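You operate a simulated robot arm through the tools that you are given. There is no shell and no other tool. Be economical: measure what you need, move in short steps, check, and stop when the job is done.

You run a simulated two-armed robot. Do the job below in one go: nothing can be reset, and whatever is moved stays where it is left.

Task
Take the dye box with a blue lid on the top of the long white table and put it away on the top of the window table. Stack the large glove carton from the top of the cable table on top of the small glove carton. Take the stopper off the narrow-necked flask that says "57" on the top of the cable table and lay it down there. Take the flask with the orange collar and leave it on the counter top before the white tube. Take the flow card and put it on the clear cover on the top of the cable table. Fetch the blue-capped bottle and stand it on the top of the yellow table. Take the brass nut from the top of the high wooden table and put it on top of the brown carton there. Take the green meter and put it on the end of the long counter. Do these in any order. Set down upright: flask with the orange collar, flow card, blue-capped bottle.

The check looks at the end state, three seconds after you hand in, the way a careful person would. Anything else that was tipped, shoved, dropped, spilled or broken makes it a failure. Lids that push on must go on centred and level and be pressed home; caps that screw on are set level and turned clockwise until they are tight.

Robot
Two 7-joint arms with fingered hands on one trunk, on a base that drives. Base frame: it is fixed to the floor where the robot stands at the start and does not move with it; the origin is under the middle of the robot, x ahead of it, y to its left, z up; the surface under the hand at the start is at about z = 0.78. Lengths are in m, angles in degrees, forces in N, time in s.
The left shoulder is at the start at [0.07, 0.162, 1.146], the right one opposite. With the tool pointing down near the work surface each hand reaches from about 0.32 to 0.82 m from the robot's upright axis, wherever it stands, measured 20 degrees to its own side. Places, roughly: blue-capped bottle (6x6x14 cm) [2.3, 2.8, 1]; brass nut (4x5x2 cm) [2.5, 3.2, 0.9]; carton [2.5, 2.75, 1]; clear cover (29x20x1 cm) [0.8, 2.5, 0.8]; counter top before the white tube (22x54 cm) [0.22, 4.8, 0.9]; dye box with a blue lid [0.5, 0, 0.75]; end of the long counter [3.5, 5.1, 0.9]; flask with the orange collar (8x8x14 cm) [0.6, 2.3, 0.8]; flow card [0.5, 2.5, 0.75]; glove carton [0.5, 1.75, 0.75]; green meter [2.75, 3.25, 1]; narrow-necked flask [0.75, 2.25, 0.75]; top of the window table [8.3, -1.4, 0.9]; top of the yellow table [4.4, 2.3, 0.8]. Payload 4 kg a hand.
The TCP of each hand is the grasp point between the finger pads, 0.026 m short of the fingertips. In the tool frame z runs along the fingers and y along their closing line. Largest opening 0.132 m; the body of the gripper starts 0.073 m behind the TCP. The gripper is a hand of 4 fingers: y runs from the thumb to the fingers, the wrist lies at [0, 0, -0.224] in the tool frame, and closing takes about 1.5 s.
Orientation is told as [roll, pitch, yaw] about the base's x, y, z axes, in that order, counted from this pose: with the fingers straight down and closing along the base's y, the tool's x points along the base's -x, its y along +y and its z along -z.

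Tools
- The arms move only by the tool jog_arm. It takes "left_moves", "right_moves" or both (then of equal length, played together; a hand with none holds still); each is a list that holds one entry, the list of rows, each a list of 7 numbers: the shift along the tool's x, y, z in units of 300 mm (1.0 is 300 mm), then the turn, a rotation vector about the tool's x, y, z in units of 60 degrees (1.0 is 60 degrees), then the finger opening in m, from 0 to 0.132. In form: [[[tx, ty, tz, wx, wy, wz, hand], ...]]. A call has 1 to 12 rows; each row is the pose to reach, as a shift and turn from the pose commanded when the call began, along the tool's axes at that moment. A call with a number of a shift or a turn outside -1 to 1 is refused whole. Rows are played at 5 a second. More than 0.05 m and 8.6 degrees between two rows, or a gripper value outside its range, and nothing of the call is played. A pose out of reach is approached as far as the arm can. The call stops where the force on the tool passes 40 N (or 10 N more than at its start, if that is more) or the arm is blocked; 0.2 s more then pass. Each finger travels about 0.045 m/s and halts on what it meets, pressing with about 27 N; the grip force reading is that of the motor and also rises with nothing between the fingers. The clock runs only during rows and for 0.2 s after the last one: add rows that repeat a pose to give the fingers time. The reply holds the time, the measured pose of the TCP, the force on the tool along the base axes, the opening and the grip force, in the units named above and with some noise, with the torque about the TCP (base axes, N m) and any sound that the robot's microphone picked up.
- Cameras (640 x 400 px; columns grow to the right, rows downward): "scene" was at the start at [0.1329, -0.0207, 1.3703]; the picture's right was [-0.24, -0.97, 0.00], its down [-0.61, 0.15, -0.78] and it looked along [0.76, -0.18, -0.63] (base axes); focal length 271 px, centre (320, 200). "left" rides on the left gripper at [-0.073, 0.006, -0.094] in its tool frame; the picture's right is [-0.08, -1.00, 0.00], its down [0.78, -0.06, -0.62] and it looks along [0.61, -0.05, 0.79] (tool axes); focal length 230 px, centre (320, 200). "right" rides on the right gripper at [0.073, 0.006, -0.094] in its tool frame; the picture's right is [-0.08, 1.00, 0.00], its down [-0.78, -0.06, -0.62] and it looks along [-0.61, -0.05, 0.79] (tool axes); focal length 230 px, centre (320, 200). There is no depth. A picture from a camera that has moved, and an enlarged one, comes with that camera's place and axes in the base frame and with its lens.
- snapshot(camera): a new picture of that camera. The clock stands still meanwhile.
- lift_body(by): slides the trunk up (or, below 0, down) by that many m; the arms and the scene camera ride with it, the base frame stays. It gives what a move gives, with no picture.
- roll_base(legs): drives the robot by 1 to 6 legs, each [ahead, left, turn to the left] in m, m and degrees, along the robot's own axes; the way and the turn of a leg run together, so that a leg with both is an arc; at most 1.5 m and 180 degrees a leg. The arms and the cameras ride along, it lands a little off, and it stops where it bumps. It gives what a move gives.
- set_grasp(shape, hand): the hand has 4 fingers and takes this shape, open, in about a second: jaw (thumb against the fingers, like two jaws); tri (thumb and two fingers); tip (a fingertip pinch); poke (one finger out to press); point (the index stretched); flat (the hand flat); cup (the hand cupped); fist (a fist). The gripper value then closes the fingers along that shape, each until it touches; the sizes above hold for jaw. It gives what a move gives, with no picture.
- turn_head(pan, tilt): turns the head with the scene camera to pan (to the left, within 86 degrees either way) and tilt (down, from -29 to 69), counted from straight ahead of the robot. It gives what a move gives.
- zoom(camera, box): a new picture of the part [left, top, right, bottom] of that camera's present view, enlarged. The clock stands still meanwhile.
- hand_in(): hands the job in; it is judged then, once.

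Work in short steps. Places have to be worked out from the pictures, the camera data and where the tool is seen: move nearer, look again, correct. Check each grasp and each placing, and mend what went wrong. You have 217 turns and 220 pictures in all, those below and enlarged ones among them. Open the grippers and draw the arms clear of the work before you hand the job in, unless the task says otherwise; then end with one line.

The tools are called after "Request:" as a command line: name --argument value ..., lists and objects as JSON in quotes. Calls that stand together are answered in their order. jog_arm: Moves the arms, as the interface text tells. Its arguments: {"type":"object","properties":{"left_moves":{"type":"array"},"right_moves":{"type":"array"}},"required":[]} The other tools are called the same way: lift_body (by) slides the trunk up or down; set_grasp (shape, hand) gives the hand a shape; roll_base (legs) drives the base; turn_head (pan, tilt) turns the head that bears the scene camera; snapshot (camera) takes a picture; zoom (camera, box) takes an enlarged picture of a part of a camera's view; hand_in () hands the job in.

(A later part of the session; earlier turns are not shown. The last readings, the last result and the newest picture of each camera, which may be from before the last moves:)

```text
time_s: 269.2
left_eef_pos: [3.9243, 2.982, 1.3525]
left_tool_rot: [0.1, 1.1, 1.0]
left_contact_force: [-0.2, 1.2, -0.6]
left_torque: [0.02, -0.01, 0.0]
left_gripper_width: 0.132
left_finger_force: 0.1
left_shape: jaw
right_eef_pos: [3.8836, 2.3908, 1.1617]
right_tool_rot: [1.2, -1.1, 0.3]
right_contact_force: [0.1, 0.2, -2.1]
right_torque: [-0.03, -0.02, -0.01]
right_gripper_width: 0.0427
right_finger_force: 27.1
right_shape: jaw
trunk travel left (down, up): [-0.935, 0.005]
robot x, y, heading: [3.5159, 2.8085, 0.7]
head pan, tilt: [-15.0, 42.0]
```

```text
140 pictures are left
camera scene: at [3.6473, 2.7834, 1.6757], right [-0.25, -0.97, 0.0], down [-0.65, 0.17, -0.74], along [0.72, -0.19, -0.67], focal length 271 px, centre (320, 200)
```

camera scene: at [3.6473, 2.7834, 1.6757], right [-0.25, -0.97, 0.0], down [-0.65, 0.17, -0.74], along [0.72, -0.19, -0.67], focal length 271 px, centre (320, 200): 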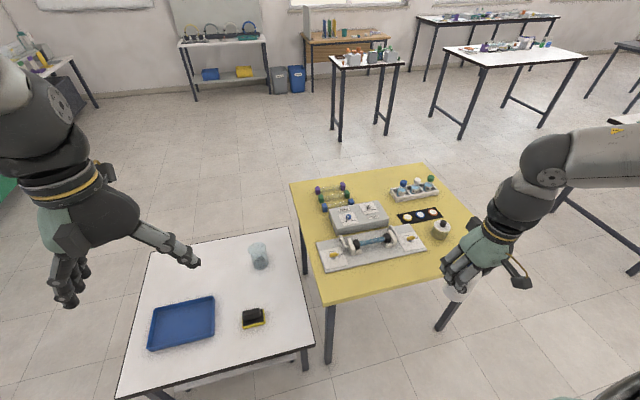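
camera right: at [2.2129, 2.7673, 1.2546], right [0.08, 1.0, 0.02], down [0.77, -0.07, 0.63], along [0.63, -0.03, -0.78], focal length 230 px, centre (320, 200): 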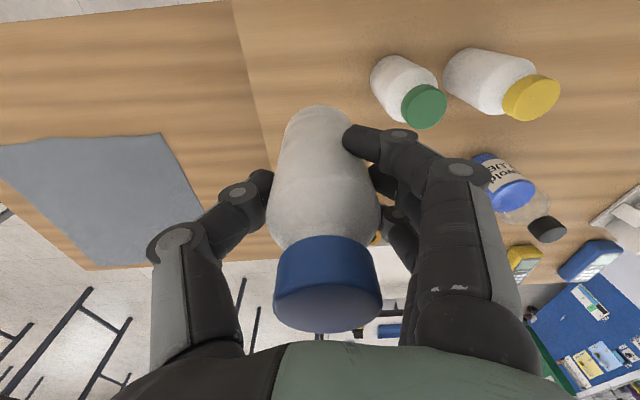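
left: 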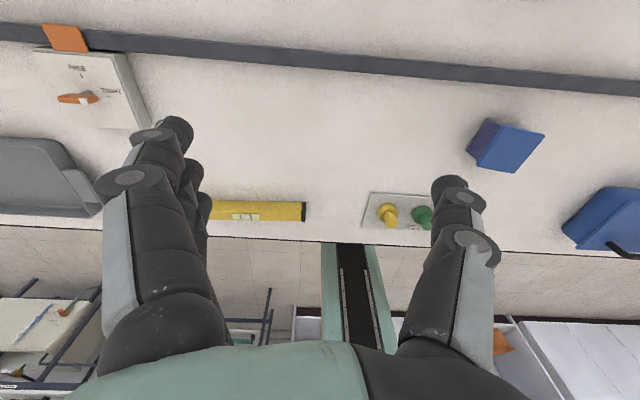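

Zoom on the yellow table to find a free spot.

Request:
zoom --camera "scene" --box '[280, 155, 520, 310]'

```text
2.58 times, centred on (400, 232) of scene
camera zoom: at [3.6473, 2.7834, 1.6757], right [-0.25, -0.97, 0.0], down [-0.65, 0.17, -0.74], along [0.72, -0.19, -0.67], focal length 699 px, centre (114, 116)
```

zoom: 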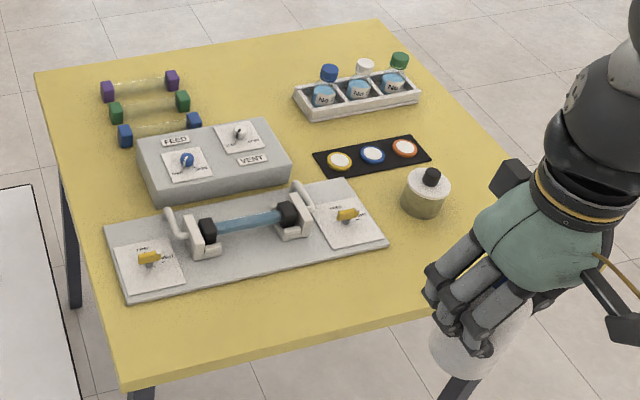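

Target (4.12,2.14), clear strip near the west edge. Base ahead 0.15 and right 0.25, then jog x.

Request:
roll_base --legs '[[0.15, -0.25, -0.5]]'

Request:
snapshot --camera "right"

```text
time_s: 271.2
left_eef_pos: [4.0761, 2.7308, 1.3517]
left_tool_rot: [0.0, 1.0, 0.5]
left_contact_force: [-0.6, 1.0, -0.3]
left_torque: [-0.05, 0.0, -0.02]
left_gripper_width: 0.1319
left_finger_force: 0.1
left_shape: jaw
right_eef_pos: [4.031, 2.1388, 1.1641]
right_tool_rot: [1.0, -1.2, -0.2]
right_contact_force: [0.1, 0.3, -2.4]
right_torque: [-0.02, -0.01, -0.01]
right_gripper_width: 0.0424
right_finger_force: 26.8
right_shape: jaw
trunk travel left (down, up): [-0.935, 0.005]
robot x, y, heading: [3.6671, 2.555, -0.0]
head pan, tilt: [-15.0, 42.0]
```

```text
138 pictures are left
camera right: at [3.9553, 2.1425, 1.2559], right [0.08, 1.0, 0.02], down [0.77, -0.07, 0.63], along [0.63, -0.04, -0.77], focal length 230 px, centre (320, 200)
```

right: 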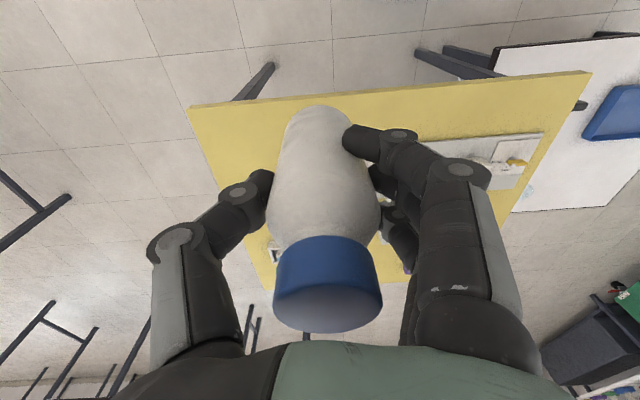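

Jog to (4.145,2.12), then lower via trunk to just above the surface.

Request:
jog_arm --right_moves '[[[-0.13, -0.03, 0, 0, 0, 0, 0.03], [-0.26, -0.06, 0, 0, 0, 0, 0.03], [-0.38, -0.063, 0, 0, 0, 0, 0.03], [-0.38, -0.063, 0, 0, 0, 0, 0.03]]]'

Request:
lift_body --by -0.2

Request:
snapshot --camera "right"

Request:
snapshot --camera "scene"

```text
time_s: 272.2
left_eef_pos: [4.0766, 2.7278, 1.3519]
left_tool_rot: [0.1, 1.0, 0.5]
left_contact_force: [0.5, -0.2, 0.8]
left_torque: [0.02, -0.01, -0.03]
left_gripper_width: 0.1319
left_finger_force: 0.0
left_shape: jaw
right_eef_pos: [4.1463, 2.1171, 1.1621]
right_tool_rot: [1.2, -1.3, -0.2]
right_contact_force: [-0.1, -0.2, -3.6]
right_torque: [0.01, -0.01, -0.02]
right_gripper_width: 0.0422
right_finger_force: 27.2
right_shape: jaw
trunk travel left (down, up): [-0.935, 0.005]
robot x, y, heading: [3.6702, 2.5538, 0.1]
head pan, tilt: [-15.0, 42.0]
```

```text
time_s: 274.4
left_eef_pos: [4.0763, 2.7276, 1.1517]
left_tool_rot: [0.0, 1.0, 0.5]
left_contact_force: [-0.4, -0.5, -0.7]
left_torque: [-0.03, 0.02, -0.03]
left_gripper_width: 0.1318
left_finger_force: 0.0
left_shape: jaw
right_eef_pos: [4.1465, 2.1171, 0.9632]
right_tool_rot: [1.1, -1.1, -0.2]
right_contact_force: [0.1, 0.4, -2.1]
right_torque: [0.0, 0.01, 0.03]
right_gripper_width: 0.0423
right_finger_force: 27.3
right_shape: jaw
trunk travel left (down, up): [-0.735, 0.205]
robot x, y, heading: [3.6662, 2.5559, -0.1]
head pan, tilt: [-15.0, 42.0]
```

```text
137 pictures are left
camera right: at [4.071, 2.1207, 1.0568], right [0.08, 1.0, 0.02], down [0.77, -0.08, 0.63], along [0.63, -0.03, -0.78], focal length 230 px, centre (320, 200)
```

right: 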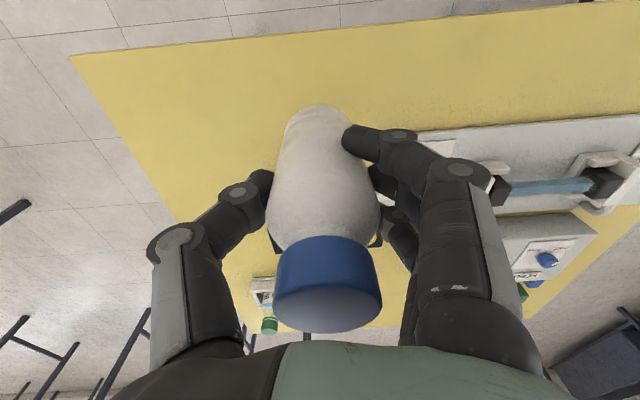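

```text
136 pictures are left
camera scene: at [3.7986, 2.5318, 1.4758], right [-0.26, -0.97, 0.0], down [-0.65, 0.17, -0.74], along [0.72, -0.19, -0.67], focal length 271 px, centre (320, 200)
```

scene: 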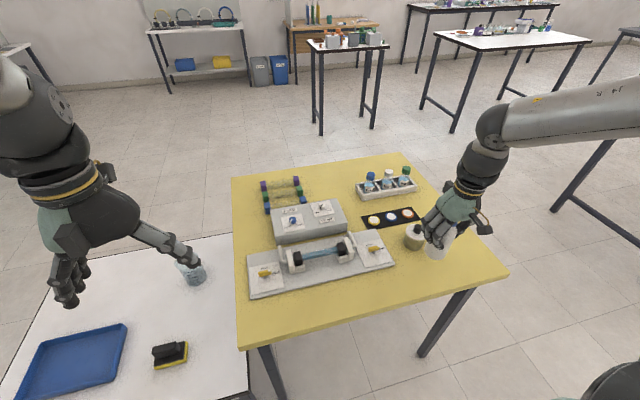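

Clear. Lower 0.072 then creep.

Request:
lift_body --by -0.068

Request:
lift_body --by -0.007

```text
time_s: 275.5
left_eef_pos: [4.0782, 2.7286, 1.0842]
left_tool_rot: [0.1, 1.1, 0.5]
left_contact_force: [0.7, -0.3, -0.8]
left_torque: [0.0, -0.01, 0.0]
left_gripper_width: 0.1321
left_finger_force: 0.0
left_shape: jaw
right_eef_pos: [4.1463, 2.1179, 0.8963]
right_tool_rot: [1.2, -1.2, -0.2]
right_contact_force: [0.4, 0.3, -2.7]
right_torque: [-0.01, 0.02, 0.02]
right_gripper_width: 0.0424
right_finger_force: 27.0
right_shape: jaw
trunk travel left (down, up): [-0.667, 0.273]
robot x, y, heading: [3.6672, 2.5541, 0.1]
head pan, tilt: [-15.0, 42.0]
```

```text
time_s: 276.0
left_eef_pos: [4.0776, 2.7295, 1.077]
left_tool_rot: [0.1, 1.1, 0.6]
left_contact_force: [0.1, -0.8, -0.9]
left_torque: [0.05, 0.01, 0.02]
left_gripper_width: 0.1319
left_finger_force: 0.0
left_shape: jaw
right_eef_pos: [4.1465, 2.1179, 0.8885]
right_tool_rot: [1.1, -1.1, -0.2]
right_contact_force: [-0.3, 0.4, -2.8]
right_torque: [0.05, 0.04, -0.02]
right_gripper_width: 0.0423
right_finger_force: 27.3
right_shape: jaw
trunk travel left (down, up): [-0.66, 0.28]
robot x, y, heading: [3.6679, 2.5524, -0.4]
head pan, tilt: [-15.0, 42.0]
```

Request:
lift_body --by -0.006

Request:
lift_body --by -0.005

```text
time_s: 276.6
left_eef_pos: [4.0762, 2.7283, 1.0703]
left_tool_rot: [0.0, 1.1, 0.5]
left_contact_force: [0.1, 0.7, 0.2]
left_torque: [-0.01, 0.03, 0.01]
left_gripper_width: 0.132
left_finger_force: 0.2
left_shape: jaw
right_eef_pos: [4.1457, 2.1162, 0.8834]
right_tool_rot: [1.1, -1.1, -0.2]
right_contact_force: [0.0, 0.0, -2.8]
right_torque: [-0.03, 0.05, -0.03]
right_gripper_width: 0.0423
right_finger_force: 26.7
right_shape: jaw
trunk travel left (down, up): [-0.654, 0.286]
robot x, y, heading: [3.6685, 2.553, -0.1]
head pan, tilt: [-15.0, 42.0]
```

```text
time_s: 277.1
left_eef_pos: [4.0776, 2.7288, 1.0654]
left_tool_rot: [0.1, 1.1, 0.5]
left_contact_force: [-0.7, -0.3, -0.5]
left_torque: [0.0, 0.0, 0.0]
left_gripper_width: 0.1318
left_finger_force: 0.0
left_shape: jaw
right_eef_pos: [4.1457, 2.117, 0.8776]
right_tool_rot: [1.1, -1.1, -0.2]
right_contact_force: [0.8, -0.4, -2.3]
right_torque: [-0.01, 0.0, -0.01]
right_gripper_width: 0.0422
right_finger_force: 27.9
right_shape: jaw
trunk travel left (down, up): [-0.649, 0.291]
robot x, y, heading: [3.6746, 2.5563, -0.1]
head pan, tilt: [-15.0, 42.0]
```

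No contact yet; keep creeping.

Request:
lift_body --by -0.006

Request:
snapshot --camera "right"

Request:
lift_body --by -0.005

```text
time_s: 277.7
left_eef_pos: [4.078, 2.7289, 1.0592]
left_tool_rot: [0.1, 1.1, 0.5]
left_contact_force: [-0.4, 0.3, -0.4]
left_torque: [0.0, -0.03, -0.02]
left_gripper_width: 0.1319
left_finger_force: 0.1
left_shape: jaw
right_eef_pos: [4.1473, 2.1175, 0.8718]
right_tool_rot: [1.2, -1.1, -0.3]
right_contact_force: [-0.5, -0.3, -2.2]
right_torque: [0.0, 0.02, 0.02]
right_gripper_width: 0.0423
right_finger_force: 27.1
right_shape: jaw
trunk travel left (down, up): [-0.643, 0.297]
robot x, y, heading: [3.6707, 2.5543, -0.3]
head pan, tilt: [-15.0, 42.0]
```

```text
135 pictures are left
camera right: at [4.0711, 2.1206, 0.9646], right [0.08, 1.0, 0.02], down [0.77, -0.08, 0.63], along [0.63, -0.03, -0.78], focal length 230 px, centre (320, 200)
```

right: 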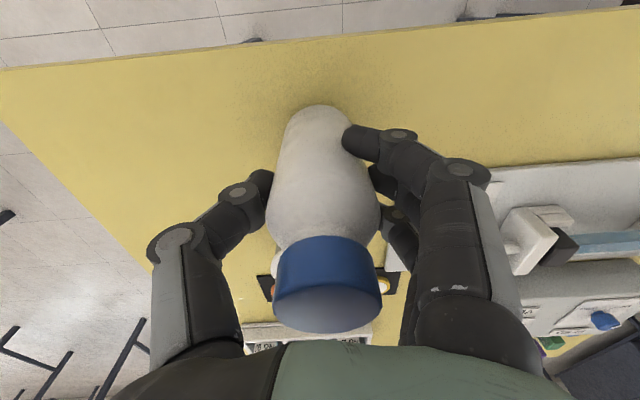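

```text
time_s: 278.2
left_eef_pos: [4.0789, 2.7292, 1.054]
left_tool_rot: [0.0, 1.0, 0.4]
left_contact_force: [-0.3, 0.1, 0.1]
left_torque: [-0.01, -0.02, -0.01]
left_gripper_width: 0.1317
left_finger_force: 0.1
left_shape: jaw
right_eef_pos: [4.1455, 2.1157, 0.8661]
right_tool_rot: [1.1, -1.1, -0.1]
right_contact_force: [-0.2, -0.5, -3.4]
right_torque: [-0.01, -0.02, 0.03]
right_gripper_width: 0.0422
right_finger_force: 26.5
right_shape: jaw
trunk travel left (down, up): [-0.638, 0.302]
robot x, y, heading: [3.6652, 2.5552, -0.3]
head pan, tilt: [-15.0, 42.0]
```

Request:
lift_body --by -0.006

Request:
lift_body --by -0.005

```text
time_s: 278.8
left_eef_pos: [4.0756, 2.7285, 1.0477]
left_tool_rot: [0.0, 0.9, 0.5]
left_contact_force: [-0.5, 0.1, -0.6]
left_torque: [0.02, -0.03, -0.05]
left_gripper_width: 0.1319
left_finger_force: 0.1
left_shape: jaw
right_eef_pos: [4.1474, 2.1182, 0.861]
right_tool_rot: [1.1, -1.2, -0.2]
right_contact_force: [-1.0, 1.0, 3.7]
right_torque: [0.02, 0.0, -0.01]
right_gripper_width: 0.0423
right_finger_force: 27.2
right_shape: jaw
trunk travel left (down, up): [-0.632, 0.308]
robot x, y, heading: [3.6702, 2.5559, -0.0]
head pan, tilt: [-15.0, 42.0]
```

```text
time_s: 279.3
left_eef_pos: [4.0746, 2.7298, 1.044]
left_tool_rot: [0.0, 0.9, 0.5]
left_contact_force: [0.6, 0.7, 0.3]
left_torque: [0.0, 0.03, 0.0]
left_gripper_width: 0.1319
left_finger_force: 0.1
left_shape: jaw
right_eef_pos: [4.1456, 2.1175, 0.8605]
right_tool_rot: [1.0, -1.5, -0.1]
right_contact_force: [-1.4, -3.1, 28.9]
right_torque: [-0.11, -0.02, 0.01]
right_gripper_width: 0.0434
right_finger_force: 26.7
right_shape: jaw
trunk travel left (down, up): [-0.627, 0.313]
robot x, y, heading: [3.669, 2.5541, -0.3]
head pan, tilt: [-15.0, 42.0]
```

Contact at TCP 0.861 (table ≈0.78). Relieve, open, raise and check.

Request:
lift_body --by 0.004

Request:
jog_arm --right_moves '[[[0, 0, 0, 0, 0, 0, 0.05], [0, 0, 0, 0, 0, 0, 0.06], [0, 0, 0, 0, 0, 0, 0.07], [0, 0, 0, 0, 0, 0, 0.078], [0, 0, 0, 0, 0, 0, 0.078], [0, 0, 0, 0, 0, 0, 0.078]]]'

Request:
lift_body --by 0.2

Request:
snapshot --camera "right"

Request:
snapshot --camera "scene"

```text
time_s: 279.8
left_eef_pos: [4.0764, 2.7302, 1.047]
left_tool_rot: [0.1, 1.0, 0.5]
left_contact_force: [-0.1, -0.6, -0.2]
left_torque: [-0.03, 0.02, 0.02]
left_gripper_width: 0.1319
left_finger_force: 0.0
left_shape: jaw
right_eef_pos: [4.1467, 2.1184, 0.8609]
right_tool_rot: [1.1, -1.2, -0.1]
right_contact_force: [4.4, -2.5, 13.2]
right_torque: [-0.13, -0.12, 0.02]
right_gripper_width: 0.0433
right_finger_force: 26.9
right_shape: jaw
trunk travel left (down, up): [-0.631, 0.309]
robot x, y, heading: [3.6674, 2.5546, -0.2]
head pan, tilt: [-15.0, 42.0]
```

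```text
time_s: 281.2
left_eef_pos: [4.0778, 2.7288, 1.0469]
left_tool_rot: [0.1, 1.0, 0.5]
left_contact_force: [0.1, -0.6, 0.1]
left_torque: [-0.01, -0.03, 0.01]
left_gripper_width: 0.132
left_finger_force: 0.1
left_shape: jaw
right_eef_pos: [4.1456, 2.1172, 0.8617]
right_tool_rot: [1.1, -1.2, -0.2]
right_contact_force: [0.4, 0.0, -0.4]
right_torque: [-0.04, -0.04, 0.0]
right_gripper_width: 0.0775
right_finger_force: 0.0
right_shape: jaw
trunk travel left (down, up): [-0.631, 0.309]
robot x, y, heading: [3.6661, 2.5555, -0.0]
head pan, tilt: [-15.0, 42.0]
```

```text
time_s: 283.4
left_eef_pos: [4.0766, 2.7289, 1.2467]
left_tool_rot: [0.1, 1.1, 0.4]
left_contact_force: [0.1, 1.0, 0.0]
left_torque: [-0.02, 0.0, 0.0]
left_gripper_width: 0.132
left_finger_force: 0.1
left_shape: jaw
right_eef_pos: [4.1458, 2.1178, 1.0599]
right_tool_rot: [1.1, -1.2, -0.2]
right_contact_force: [0.0, -0.7, -1.3]
right_torque: [-0.01, -0.02, 0.0]
right_gripper_width: 0.0774
right_finger_force: 0.1
right_shape: jaw
trunk travel left (down, up): [-0.831, 0.109]
robot x, y, heading: [3.667, 2.5552, -0.1]
head pan, tilt: [-15.0, 42.0]
```

```text
134 pictures are left
camera right: at [4.0709, 2.1208, 1.1527], right [0.08, 1.0, 0.02], down [0.77, -0.08, 0.63], along [0.63, -0.03, -0.78], focal length 230 px, centre (320, 200)
```

right: 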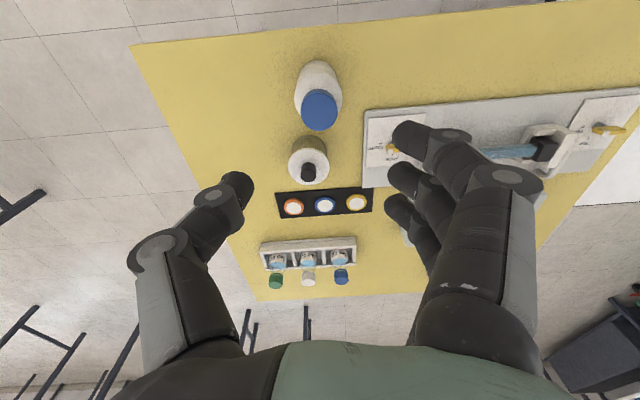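

```text
133 pictures are left
camera scene: at [3.7985, 2.532, 1.5717], right [-0.26, -0.97, 0.0], down [-0.65, 0.17, -0.74], along [0.72, -0.19, -0.67], focal length 271 px, centre (320, 200)
```

scene: 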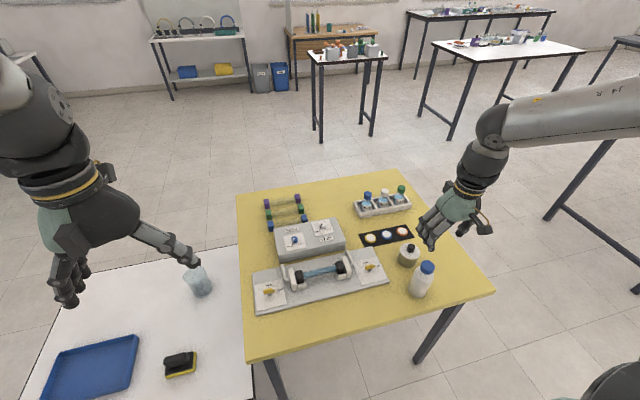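

Bottle stands upright. Now drive to the cable table: back, north, west, turn round and look.

Request:
roll_base --legs '[[-0.17, 0, 0], [0, 1.42, 0], [-0.9, 0, 0], [-0.85, 0, 0], [0, 0, -180]]'

Request:
turn_head --pan 35 --tilt 28

Request:
snapshot --camera "scene"

```text
time_s: 307.3
left_eef_pos: [1.3383, 3.8036, 1.2475]
left_tool_rot: [0.0, 1.0, -179.3]
left_contact_force: [-0.9, 0.0, 0.3]
left_torque: [0.02, 0.02, 0.0]
left_gripper_width: 0.1318
left_finger_force: 0.1
left_shape: jaw
right_eef_pos: [1.2682, 4.4142, 1.0612]
right_tool_rot: [1.1, -1.1, -179.9]
right_contact_force: [-0.2, 0.0, -0.1]
right_torque: [0.03, 0.0, 0.01]
right_gripper_width: 0.0774
right_finger_force: 0.2
right_shape: jaw
trunk travel left (down, up): [-0.831, 0.109]
robot x, y, heading: [1.7452, 3.9816, -179.9]
head pan, tilt: [-15.0, 42.0]
```

```text
time_s: 308.5
left_eef_pos: [1.3384, 3.804, 1.2479]
left_tool_rot: [0.1, 1.1, -179.2]
left_contact_force: [0.1, -0.2, 0.0]
left_torque: [0.02, 0.01, 0.0]
left_gripper_width: 0.1321
left_finger_force: 0.1
left_shape: jaw
right_eef_pos: [1.2672, 4.4146, 1.0602]
right_tool_rot: [1.1, -1.2, -179.9]
right_contact_force: [-0.2, -0.1, -0.5]
right_torque: [-0.03, -0.02, 0.03]
right_gripper_width: 0.0774
right_finger_force: 0.1
right_shape: jaw
trunk travel left (down, up): [-0.831, 0.109]
robot x, y, heading: [1.7484, 3.9787, -179.9]
head pan, tilt: [35.0, 28.0]
```

```text
132 pictures are left
camera scene: at [1.6218, 3.9263, 1.5932], right [-0.57, 0.82, 0.0], down [0.38, 0.27, -0.88], along [-0.72, -0.51, -0.47], focal length 271 px, centre (320, 200)
```

scene: 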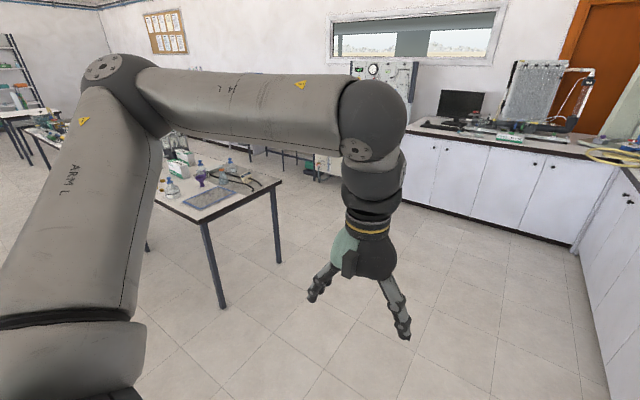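

The table's north end is at y≈2.71, x 0.38-0.97. Drive to its north side facing south and look.

Request:
roll_base --legs '[[0.85, 0, 0], [0, 0, 90], [0.35, 0, 0]]'

Request:
turn_head --pan 0 --tilt 32

Request:
snapshot --camera "scene"

Request:
zoom --camera "scene" --box '[220, 90, 420, 215]'

```text
time_s: 318.7
left_eef_pos: [1.0759, 3.2219, 1.2482]
left_tool_rot: [0.1, 1.0, -89.5]
left_contact_force: [0.1, -0.3, 0.8]
left_torque: [0.0, 0.01, -0.02]
left_gripper_width: 0.132
left_finger_force: 0.0
left_shape: jaw
right_eef_pos: [0.4643, 3.1535, 1.0608]
right_tool_rot: [1.0, -1.2, -90.2]
right_contact_force: [-0.3, 0.0, 1.3]
right_torque: [-0.02, 0.02, -0.02]
right_gripper_width: 0.0774
right_finger_force: 0.1
right_shape: jaw
trunk travel left (down, up): [-0.831, 0.109]
robot x, y, heading: [0.9043, 3.6326, -89.9]
head pan, tilt: [35.0, 28.0]
```

```text
time_s: 319.7
left_eef_pos: [1.0753, 3.2199, 1.2474]
left_tool_rot: [0.2, 1.0, -89.5]
left_contact_force: [-0.3, -0.1, -0.3]
left_torque: [0.01, -0.01, 0.01]
left_gripper_width: 0.1316
left_finger_force: 0.0
left_shape: jaw
right_eef_pos: [0.4636, 3.153, 1.0609]
right_tool_rot: [1.1, -1.2, -90.3]
right_contact_force: [-0.8, 0.3, 0.5]
right_torque: [-0.01, 0.01, -0.01]
right_gripper_width: 0.0775
right_finger_force: 0.1
right_shape: jaw
trunk travel left (down, up): [-0.831, 0.109]
robot x, y, heading: [0.9023, 3.6295, -90.2]
head pan, tilt: [0.0, 32.0]
```

```text
131 pictures are left
camera scene: at [0.9005, 3.4899, 1.5869], right [-1.0, 0.0, 0.0], down [0.0, 0.53, -0.85], along [0.0, -0.85, -0.53], focal length 271 px, centre (320, 200)
```

scene: 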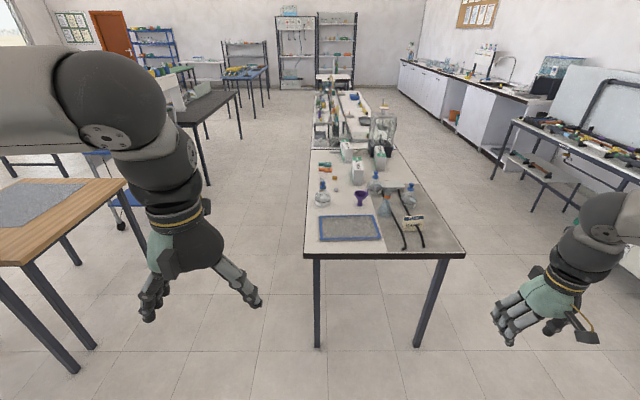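

```text
3.20 times, centred on (320, 152) of scene
camera zoom: at [0.9005, 3.4899, 1.5869], right [-1.0, 0.0, 0.0], down [0.0, 0.53, -0.85], along [0.0, -0.85, -0.53], focal length 866 px, centre (320, 352)
```

zoom: 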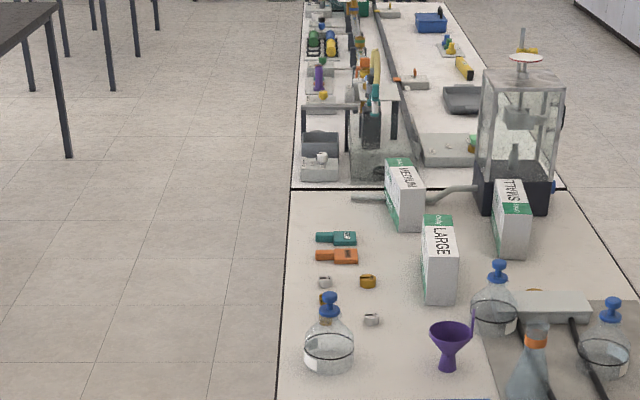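

Now I see the layout. Raise the trunk and approach for a detailed view.

Request:
lift_body --by 0.1

Request:
roll_base --legs '[[0.42, 0.1, 0]]'

Request:
turn_head --pan -15 --tilt 48

Request:
snapshot --camera "scene"

Request:
zoom --camera "scene" --box '[240, 90, 440, 215]'

```text
time_s: 321.0
left_eef_pos: [1.0758, 3.2199, 1.3463]
left_tool_rot: [0.1, 1.2, -89.6]
left_contact_force: [-0.4, -0.2, -0.1]
left_torque: [-0.02, 0.01, 0.03]
left_gripper_width: 0.1318
left_finger_force: 0.1
left_shape: jaw
right_eef_pos: [0.464, 3.1522, 1.1597]
right_tool_rot: [1.1, -1.2, -90.3]
right_contact_force: [1.0, -0.7, -0.1]
right_torque: [0.02, 0.02, -0.03]
right_gripper_width: 0.0771
right_finger_force: 0.1
right_shape: jaw
trunk travel left (down, up): [-0.931, 0.009]
robot x, y, heading: [0.9024, 3.6315, -90.3]
head pan, tilt: [0.0, 32.0]
```

```text
time_s: 323.7
left_eef_pos: [1.1754, 2.7981, 1.3488]
left_tool_rot: [0.1, 1.0, -89.5]
left_contact_force: [-0.2, -0.2, 0.4]
left_torque: [0.0, 0.0, 0.03]
left_gripper_width: 0.132
left_finger_force: 0.1
left_shape: jaw
right_eef_pos: [0.5632, 2.7291, 1.1612]
right_tool_rot: [1.0, -1.2, -90.2]
right_contact_force: [1.3, 0.5, -0.4]
right_torque: [-0.02, -0.03, -0.01]
right_gripper_width: 0.0772
right_finger_force: 0.1
right_shape: jaw
trunk travel left (down, up): [-0.931, 0.009]
robot x, y, heading: [1.0011, 3.2037, -90.0]
head pan, tilt: [0.0, 32.0]
```

```text
time_s: 324.4
left_eef_pos: [1.1757, 2.7952, 1.3475]
left_tool_rot: [0.1, 1.2, -89.5]
left_contact_force: [-0.3, -0.3, 0.3]
left_torque: [-0.02, 0.0, 0.01]
left_gripper_width: 0.1322
left_finger_force: 0.0
left_shape: jaw
right_eef_pos: [0.563, 2.727, 1.1599]
right_tool_rot: [1.1, -1.1, -90.2]
right_contact_force: [0.2, 0.2, -0.1]
right_torque: [0.0, -0.01, 0.0]
right_gripper_width: 0.0775
right_finger_force: 0.1
right_shape: jaw
trunk travel left (down, up): [-0.931, 0.009]
robot x, y, heading: [0.9986, 3.2081, -90.1]
head pan, tilt: [-15.0, 48.0]
```

```text
129 pictures are left
camera scene: at [0.9792, 3.0778, 1.6632], right [-0.97, 0.26, 0.0], down [0.19, 0.72, -0.67], along [-0.17, -0.65, -0.74], focal length 271 px, centre (320, 200)
```

scene: 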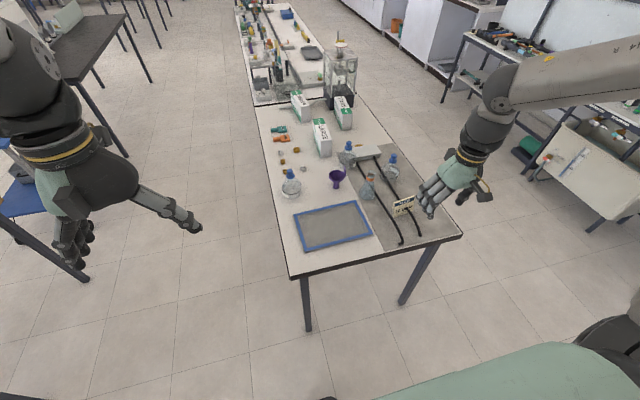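

```text
3.20 times, centred on (340, 152) of scene
camera zoom: at [0.9792, 3.0778, 1.6632], right [-0.97, 0.26, 0.0], down [0.19, 0.72, -0.67], along [-0.17, -0.65, -0.74], focal length 866 px, centre (256, 352)
```

zoom: 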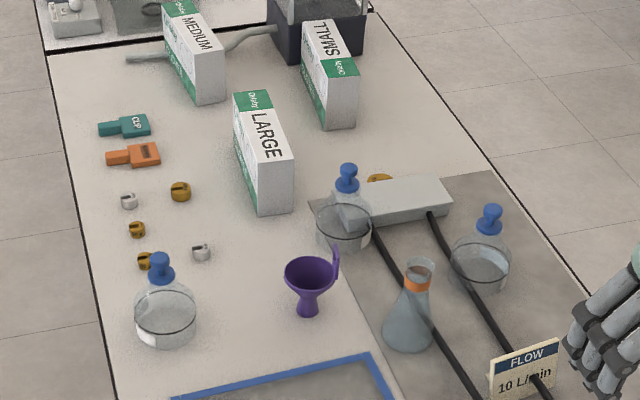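

Zoom to read the labels on the three flasks.

Request:
zoom --camera "scene" --box '[275, 135, 355, 205]'

Request:
zoom --camera "scene" --box '[335, 135, 425, 215]'

```text
5.71 times, centred on (315, 170) of scene
camera zoom: at [0.9792, 3.0778, 1.6632], right [-0.97, 0.26, 0.0], down [0.19, 0.72, -0.67], along [-0.17, -0.65, -0.74], focal length 1547 px, centre (349, 371)
```

zoom: 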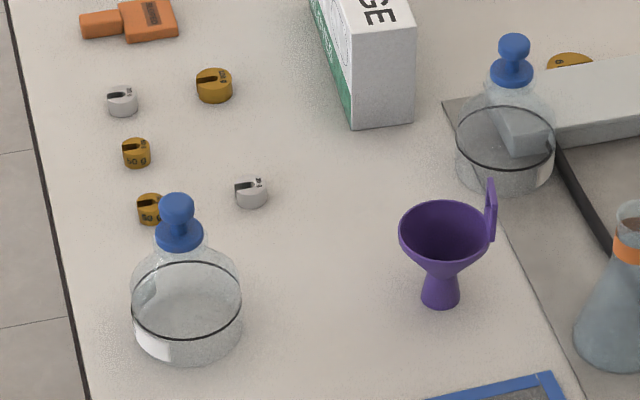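

```text
5.00 times, centred on (380, 175) of scene
camera zoom: at [0.9792, 3.0778, 1.6632], right [-0.97, 0.26, 0.0], down [0.19, 0.72, -0.67], along [-0.17, -0.65, -0.74], focal length 1354 px, centre (20, 325)
```

zoom: 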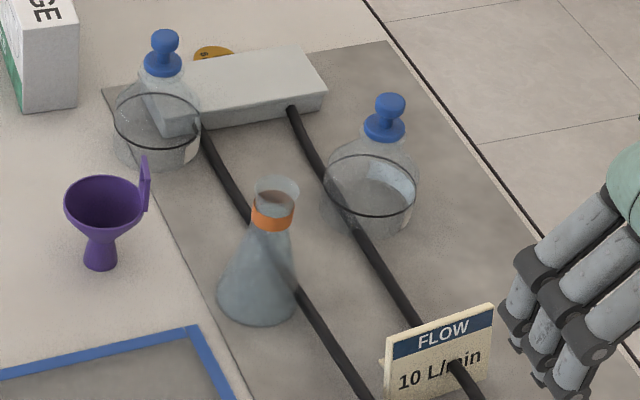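

Labels aren't visible from here. First look at the flow card with the right hand camera, which is right beside it.

Request:
snapshot --camera "right"

Request:
zoom --camera "scene" --box '[380, 180, 450, 250]'

```text
125 pictures are left
camera right: at [0.5671, 2.8009, 1.2527], right [1.0, -0.08, 0.02], down [-0.08, -0.77, 0.63], along [-0.03, -0.63, -0.78], focal length 230 px, centre (320, 200)
```

right: 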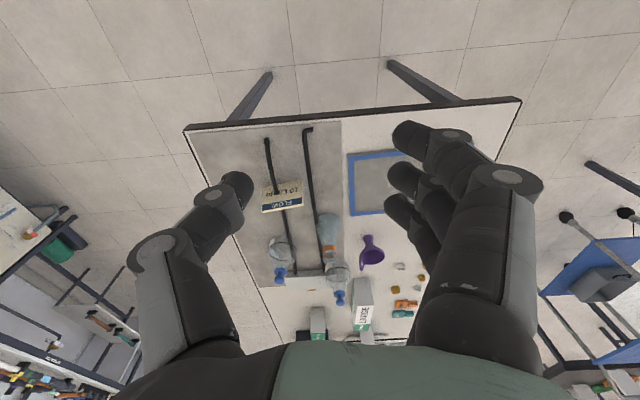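

```text
5.71 times, centred on (415, 215) of scene
camera zoom: at [0.9792, 3.0778, 1.6632], right [-0.97, 0.26, 0.0], down [0.19, 0.72, -0.67], along [-0.17, -0.65, -0.74], focal length 1547 px, centre (-223, 114)
```

zoom: 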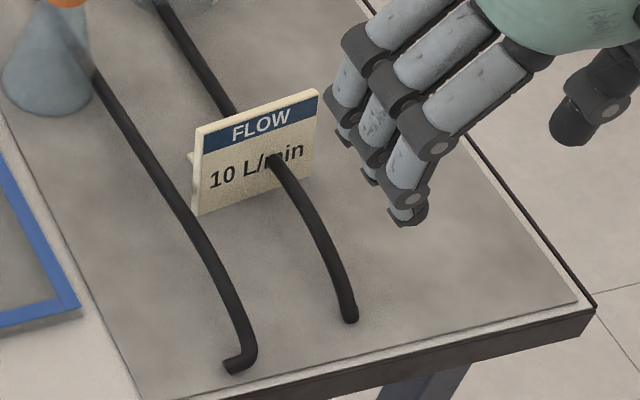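

The card (≈9.5 cm wide, line at ~14°) must be gripped across its thickness (≈y), natural from the west side facing east. Turn to heading 0 and back to the west side.

Request:
roll_base --legs '[[0, 0, 90], [-0.6, 0, 0], [-0.55, 0, 0]]'

Request:
turn_head --pan -35 --tilt 38

Request:
snapshot --camera "scene"

```text
time_s: 334.4
left_eef_pos: [0.26, 3.3905, 1.3466]
left_tool_rot: [0.1, 1.0, -0.3]
left_contact_force: [-0.6, 0.5, -0.1]
left_torque: [0.03, 0.04, -0.01]
left_gripper_width: 0.132
left_finger_force: 0.2
left_shape: jaw
right_eef_pos: [0.3198, 2.7789, 1.1599]
right_tool_rot: [1.1, -1.1, -1.0]
right_contact_force: [-0.2, 0.0, 0.1]
right_torque: [0.02, 0.02, 0.01]
right_gripper_width: 0.0775
right_finger_force: 0.0
right_shape: jaw
trunk travel left (down, up): [-0.931, 0.009]
robot x, y, heading: [-0.153, 3.2209, -0.8]
head pan, tilt: [-15.0, 48.0]
```

```text
time_s: 335.3
left_eef_pos: [0.2583, 3.3912, 1.3479]
left_tool_rot: [0.1, 1.0, -0.3]
left_contact_force: [-0.7, 0.5, 0.1]
left_torque: [0.0, 0.0, 0.01]
left_gripper_width: 0.132
left_finger_force: 0.1
left_shape: jaw
right_eef_pos: [0.3202, 2.7791, 1.1608]
right_tool_rot: [1.1, -1.3, -1.0]
right_contact_force: [-0.6, 0.6, -0.2]
right_torque: [0.01, 0.0, -0.01]
right_gripper_width: 0.0771
right_finger_force: 0.1
right_shape: jaw
trunk travel left (down, up): [-0.931, 0.009]
robot x, y, heading: [-0.15, 3.2222, -0.7]
head pan, tilt: [-35.0, 38.0]
```

```text
123 pictures are left
camera scene: at [-0.0336, 3.1704, 1.6777], right [-0.59, -0.81, 0.0], down [-0.5, 0.36, -0.79], along [0.64, -0.46, -0.62], focal length 271 px, centre (320, 200)
```

scene: 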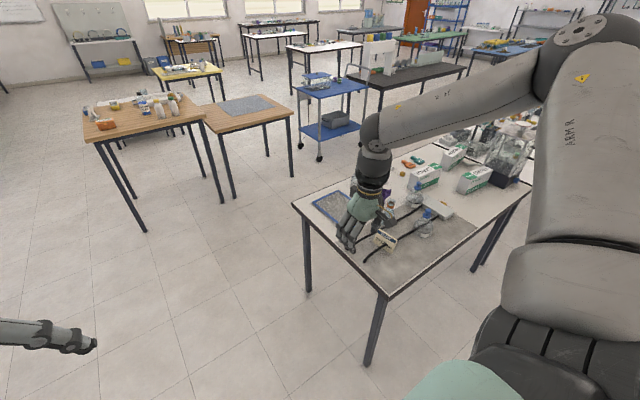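

Strafe right 0.4 so that the card comes to the right hand's side, then look.

Request:
roll_base --legs '[[0, -0.4, 0.7]]'

Request:
snapshot --camera "right"

Request:
snapshot --camera "scene"

Request:
zoom --camera "scene" --box '[320, 170, 500, 290]'

```text
time_s: 337.8
left_eef_pos: [0.2538, 2.9959, 1.3464]
left_tool_rot: [-0.1, 1.0, 0.5]
left_contact_force: [0.9, 1.1, -1.0]
left_torque: [-0.03, -0.01, 0.03]
left_gripper_width: 0.132
left_finger_force: 0.0
left_shape: jaw
right_eef_pos: [0.321, 2.3834, 1.1607]
right_tool_rot: [1.1, -1.1, -0.2]
right_contact_force: [-0.5, 0.6, 1.7]
right_torque: [-0.03, 0.0, -0.01]
right_gripper_width: 0.0775
right_finger_force: 0.1
right_shape: jaw
trunk travel left (down, up): [-0.931, 0.009]
robot x, y, heading: [-0.1548, 2.8188, -0.1]
head pan, tilt: [-35.0, 38.0]
```

```text
122 pictures are left
camera right: at [0.2453, 2.3874, 1.2538], right [0.08, 1.0, 0.02], down [0.77, -0.08, 0.63], along [0.63, -0.04, -0.78], focal length 230 px, centre (320, 200)
```

right: 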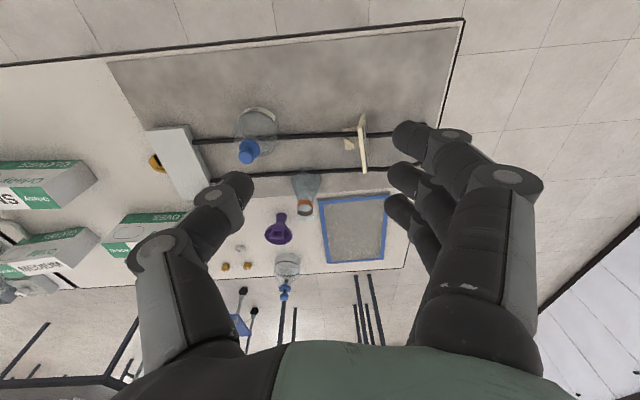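

```text
121 pictures are left
camera scene: at [-0.0365, 2.7721, 1.6778], right [-0.58, -0.82, 0.0], down [-0.5, 0.35, -0.79], along [0.64, -0.46, -0.61], focal length 271 px, centre (320, 200)
```

scene: 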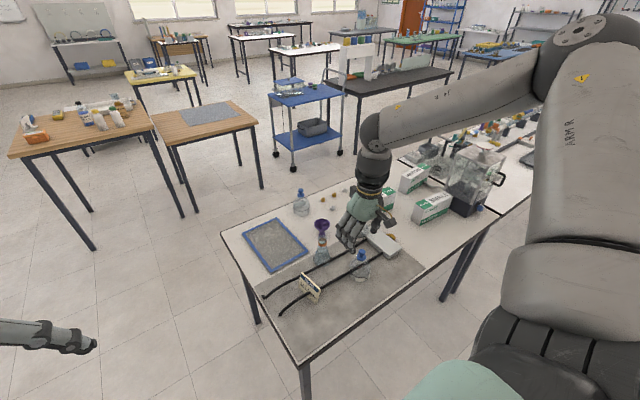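

```text
3.33 times, centred on (410, 230) of scene
camera zoom: at [-0.0365, 2.7721, 1.6778], right [-0.58, -0.82, 0.0], down [-0.5, 0.35, -0.79], along [0.64, -0.46, -0.61], focal length 902 px, centre (20, 100)
```

zoom: 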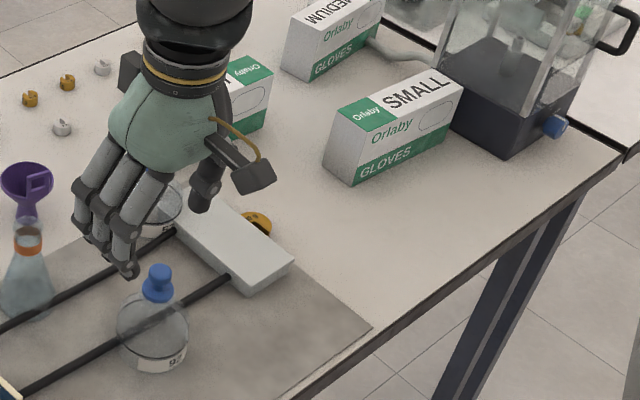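

Zoom in on the near flask's label and on the flow card.

Request:
zoom --camera "scene" --box '[335, 240, 395, 290]'

Request:
zoom --camera "scene" --box '[240, 235, 350, 325]'

```text
8.00 times, centred on (365, 265) of scene
camera zoom: at [-0.0365, 2.7721, 1.6778], right [-0.58, -0.82, 0.0], down [-0.5, 0.35, -0.79], along [0.64, -0.46, -0.61], focal length 2166 px, centre (-40, -320)
```

zoom: 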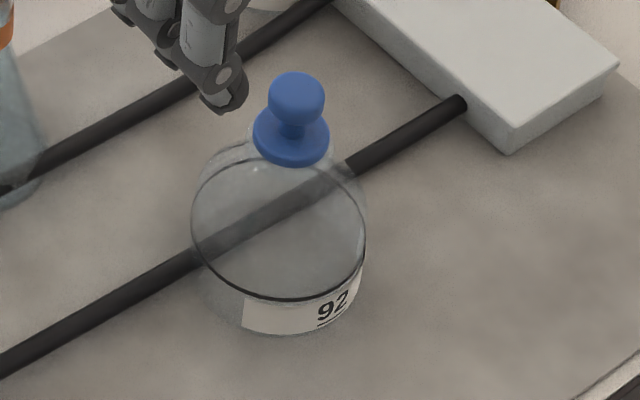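

```text
4.44 times, centred on (295, 280) of scene
camera zoom: at [-0.0365, 2.7721, 1.6778], right [-0.58, -0.82, 0.0], down [-0.5, 0.35, -0.79], along [0.64, -0.46, -0.61], focal length 1203 px, centre (431, -156)
```

zoom: 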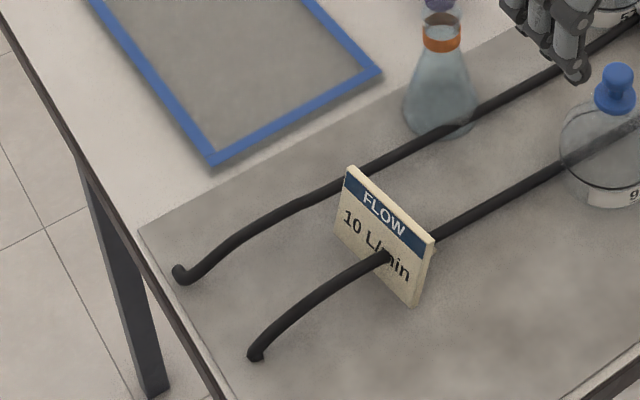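

The near flask is "92". Check the middle flask and look at the card from above.

Request:
zoom --camera "right" --box '[300, 90, 420, 200]'

Request:
zoom --camera "scene" --box '[280, 180, 350, 265]'

```text
3.64 times, centred on (360, 145) of right
camera zoom: at [0.2453, 2.3874, 1.2538], right [0.08, 1.0, 0.02], down [0.77, -0.08, 0.63], along [0.63, -0.04, -0.78], focal length 837 px, centre (174, 400)
```

zoom: 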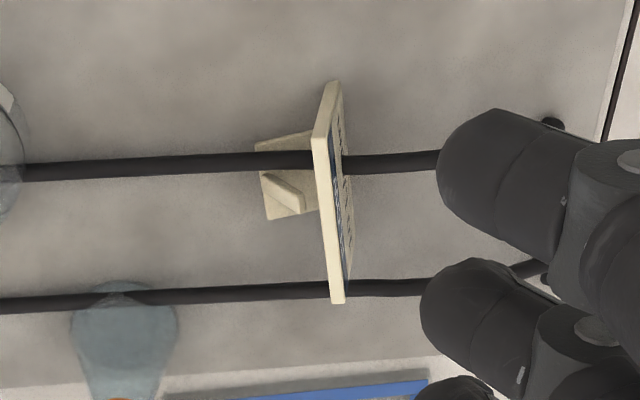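

```text
4.71 times, centred on (315, 222) of scene
camera zoom: at [-0.0365, 2.7721, 1.6778], right [-0.58, -0.82, 0.0], down [-0.5, 0.35, -0.79], along [0.64, -0.46, -0.61], focal length 1274 px, centre (344, 94)
```

zoom: 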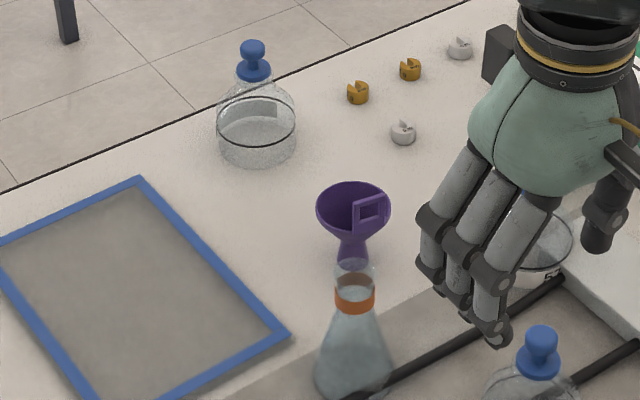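

The card's foot is low and behind; its top is free. Move the hand above it: (0.452,2.461), yaw +7.

Request:
jog_arm --right_moves '[[[-0.14, 0.08, 0, 0, 0, -0.05, 0.07], [-0.29, 0.17, 0, 0, 0, -0.117, 0.06], [-0.437, 0.257, 0, 0, 0, -0.117, 0.06], [-0.437, 0.257, 0.15, 0, 0, -0.117, 0.06], [-0.437, 0.257, 0.3, 0, 0, -0.117, 0.06], [-0.437, 0.257, 0.45, 0, 0, -0.117, 0.06]]]'

Request:
snapshot --camera "right"

Request:
zoom --camera "scene" --box '[240, 200, 400, 325]'

```text
refused: row 2 steps farther than a row can; nothing moved
```

```text
115 pictures are left
camera right: at [0.2453, 2.3874, 1.2538], right [0.08, 1.0, 0.02], down [0.77, -0.08, 0.63], along [0.63, -0.04, -0.78], focal length 230 px, centre (320, 200)
```

right: 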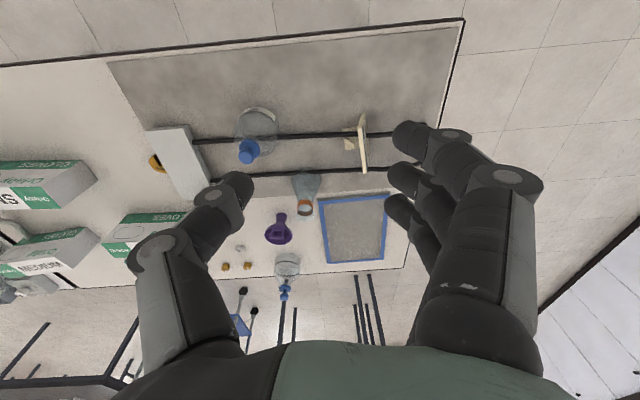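

```text
3.20 times, centred on (320, 262) of scene
camera zoom: at [-0.0365, 2.7721, 1.6778], right [-0.58, -0.82, 0.0], down [-0.5, 0.35, -0.79], along [0.64, -0.46, -0.61], focal length 866 px, centre (320, 0)
```

zoom: 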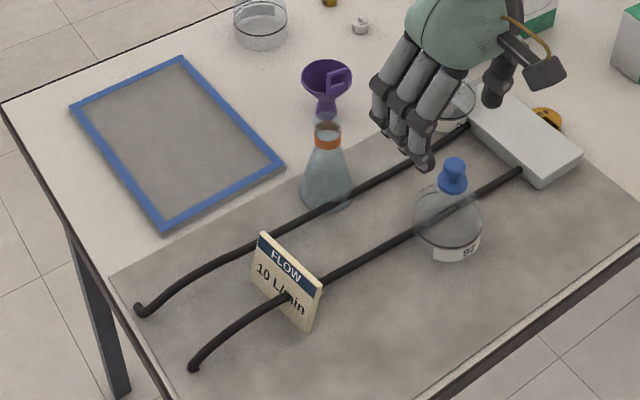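

A row step was too long (needs ≤0.05 m); resend with finer steps.

Request:
jog_arm --right_moves '[[[-0.1, 0.06, 0, 0, 0, -0.04, 0.07], [-0.2, 0.12, 0, 0, 0, -0.08, 0.06], [-0.3, 0.18, 0, 0, 0, -0.117, 0.06], [-0.4, 0.24, 0, 0, 0, -0.117, 0.06], [-0.437, 0.257, 0.1, 0, 0, -0.117, 0.06], [-0.437, 0.257, 0.2, 0, 0, -0.117, 0.06], [-0.437, 0.257, 0.35, 0, 0, -0.117, 0.06], [-0.437, 0.257, 0.5, 0, 0, -0.117, 0.06], [-0.437, 0.257, 0.65, 0, 0, -0.117, 0.06]]]'

Request:
snapshot --camera "right"

Request:
zoom --camera "scene" --box '[240, 200, 400, 325]'

```text
time_s: 339.8
left_eef_pos: [0.2526, 2.9932, 1.3471]
left_tool_rot: [0.1, 1.1, 0.3]
left_contact_force: [0.2, 0.3, 0.1]
left_torque: [0.02, 0.01, 0.0]
left_gripper_width: 0.1318
left_finger_force: 0.1
left_shape: jaw
right_eef_pos: [0.4066, 2.4477, 1.0381]
right_tool_rot: [1.1, -1.4, 6.7]
right_contact_force: [0.5, 0.0, 0.4]
right_torque: [0.01, -0.01, 0.0]
right_gripper_width: 0.0609
right_finger_force: 0.0
right_shape: jaw
right hand out of reach, approached as far as the arm can: row 7, 8, 9
trunk travel left (down, up): [-0.931, 0.009]
robot x, y, heading: [-0.1584, 2.8189, -0.4]
head pan, tilt: [-35.0, 38.0]
```

```text
113 pictures are left
camera right: at [0.3307, 2.4414, 1.1307], right [-0.04, 1.0, 0.02], down [0.77, 0.02, 0.63], along [0.63, 0.04, -0.77], focal length 230 px, centre (320, 200)
```

right: 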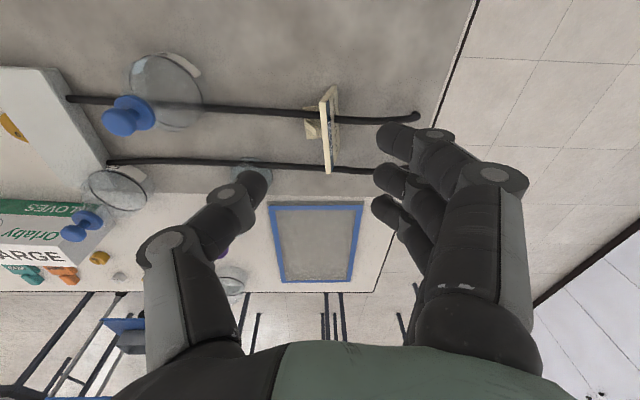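

```text
3.20 times, centred on (320, 262) of scene
camera zoom: at [-0.0363, 2.7684, 1.6777], right [-0.58, -0.82, 0.0], down [-0.5, 0.36, -0.79], along [0.64, -0.45, -0.62], focal length 866 px, centre (320, 0)
```

zoom: 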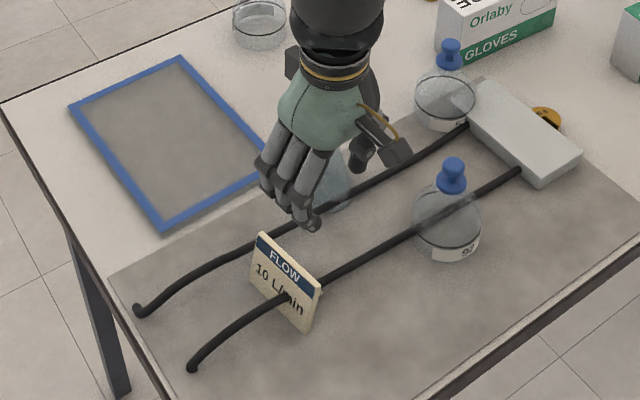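

The trunk is too high for this low table. Lower the trunk 0.1, then align over (0.449,2.463).

Request:
lift_body --by -0.1

Request:
jog_arm --right_moves '[[[-0.07, 0.03, -0.05, 0, 0, 0, 0.06], [-0.14, 0.065, -0.1, 0, 0, 0, 0.06], [-0.14, 0.065, -0.1, 0, 0, 0, 0.06]]]'

Request:
snapshot --camera "right"

```text
time_s: 341.1
left_eef_pos: [0.2535, 2.994, 1.2477]
left_tool_rot: [0.1, 1.0, 0.4]
left_contact_force: [-0.1, 0.4, 0.6]
left_torque: [0.02, -0.04, 0.01]
left_gripper_width: 0.132
left_finger_force: 0.0
left_shape: jaw
right_eef_pos: [0.4058, 2.4482, 0.9384]
right_tool_rot: [1.0, -1.4, 6.7]
right_contact_force: [0.4, 0.3, 0.2]
right_torque: [0.01, 0.03, 0.04]
right_gripper_width: 0.0608
right_finger_force: 0.1
right_shape: jaw
trunk travel left (down, up): [-0.831, 0.109]
robot x, y, heading: [-0.1578, 2.8202, -0.4]
head pan, tilt: [-35.0, 38.0]
```

```text
time_s: 341.9
left_eef_pos: [0.2512, 2.9925, 1.248]
left_tool_rot: [0.1, 1.1, 0.4]
left_contact_force: [-0.1, -1.0, 0.4]
left_torque: [-0.04, -0.02, 0.01]
left_gripper_width: 0.132
left_finger_force: 0.1
left_shape: jaw
right_eef_pos: [0.436, 2.4661, 0.9776]
right_tool_rot: [1.1, -1.5, 6.7]
right_contact_force: [0.7, 0.0, -0.4]
right_torque: [0.0, 0.03, 0.0]
right_gripper_width: 0.0608
right_finger_force: 0.1
right_shape: jaw
right hand out of reach, approached as far as the arm can: row 1, 2, 3
trunk travel left (down, up): [-0.831, 0.109]
robot x, y, heading: [-0.1568, 2.8191, -0.2]
head pan, tilt: [-35.0, 38.0]
```

```text
111 pictures are left
camera right: at [0.3606, 2.4616, 1.0695], right [-0.04, 1.0, 0.02], down [0.77, 0.02, 0.64], along [0.63, 0.04, -0.77], focal length 230 px, centre (320, 200)
```

right: 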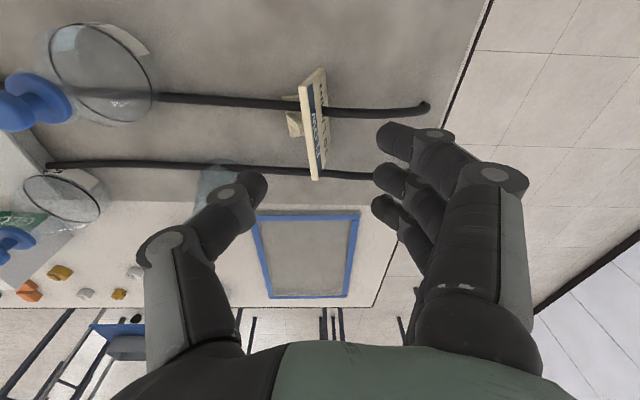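

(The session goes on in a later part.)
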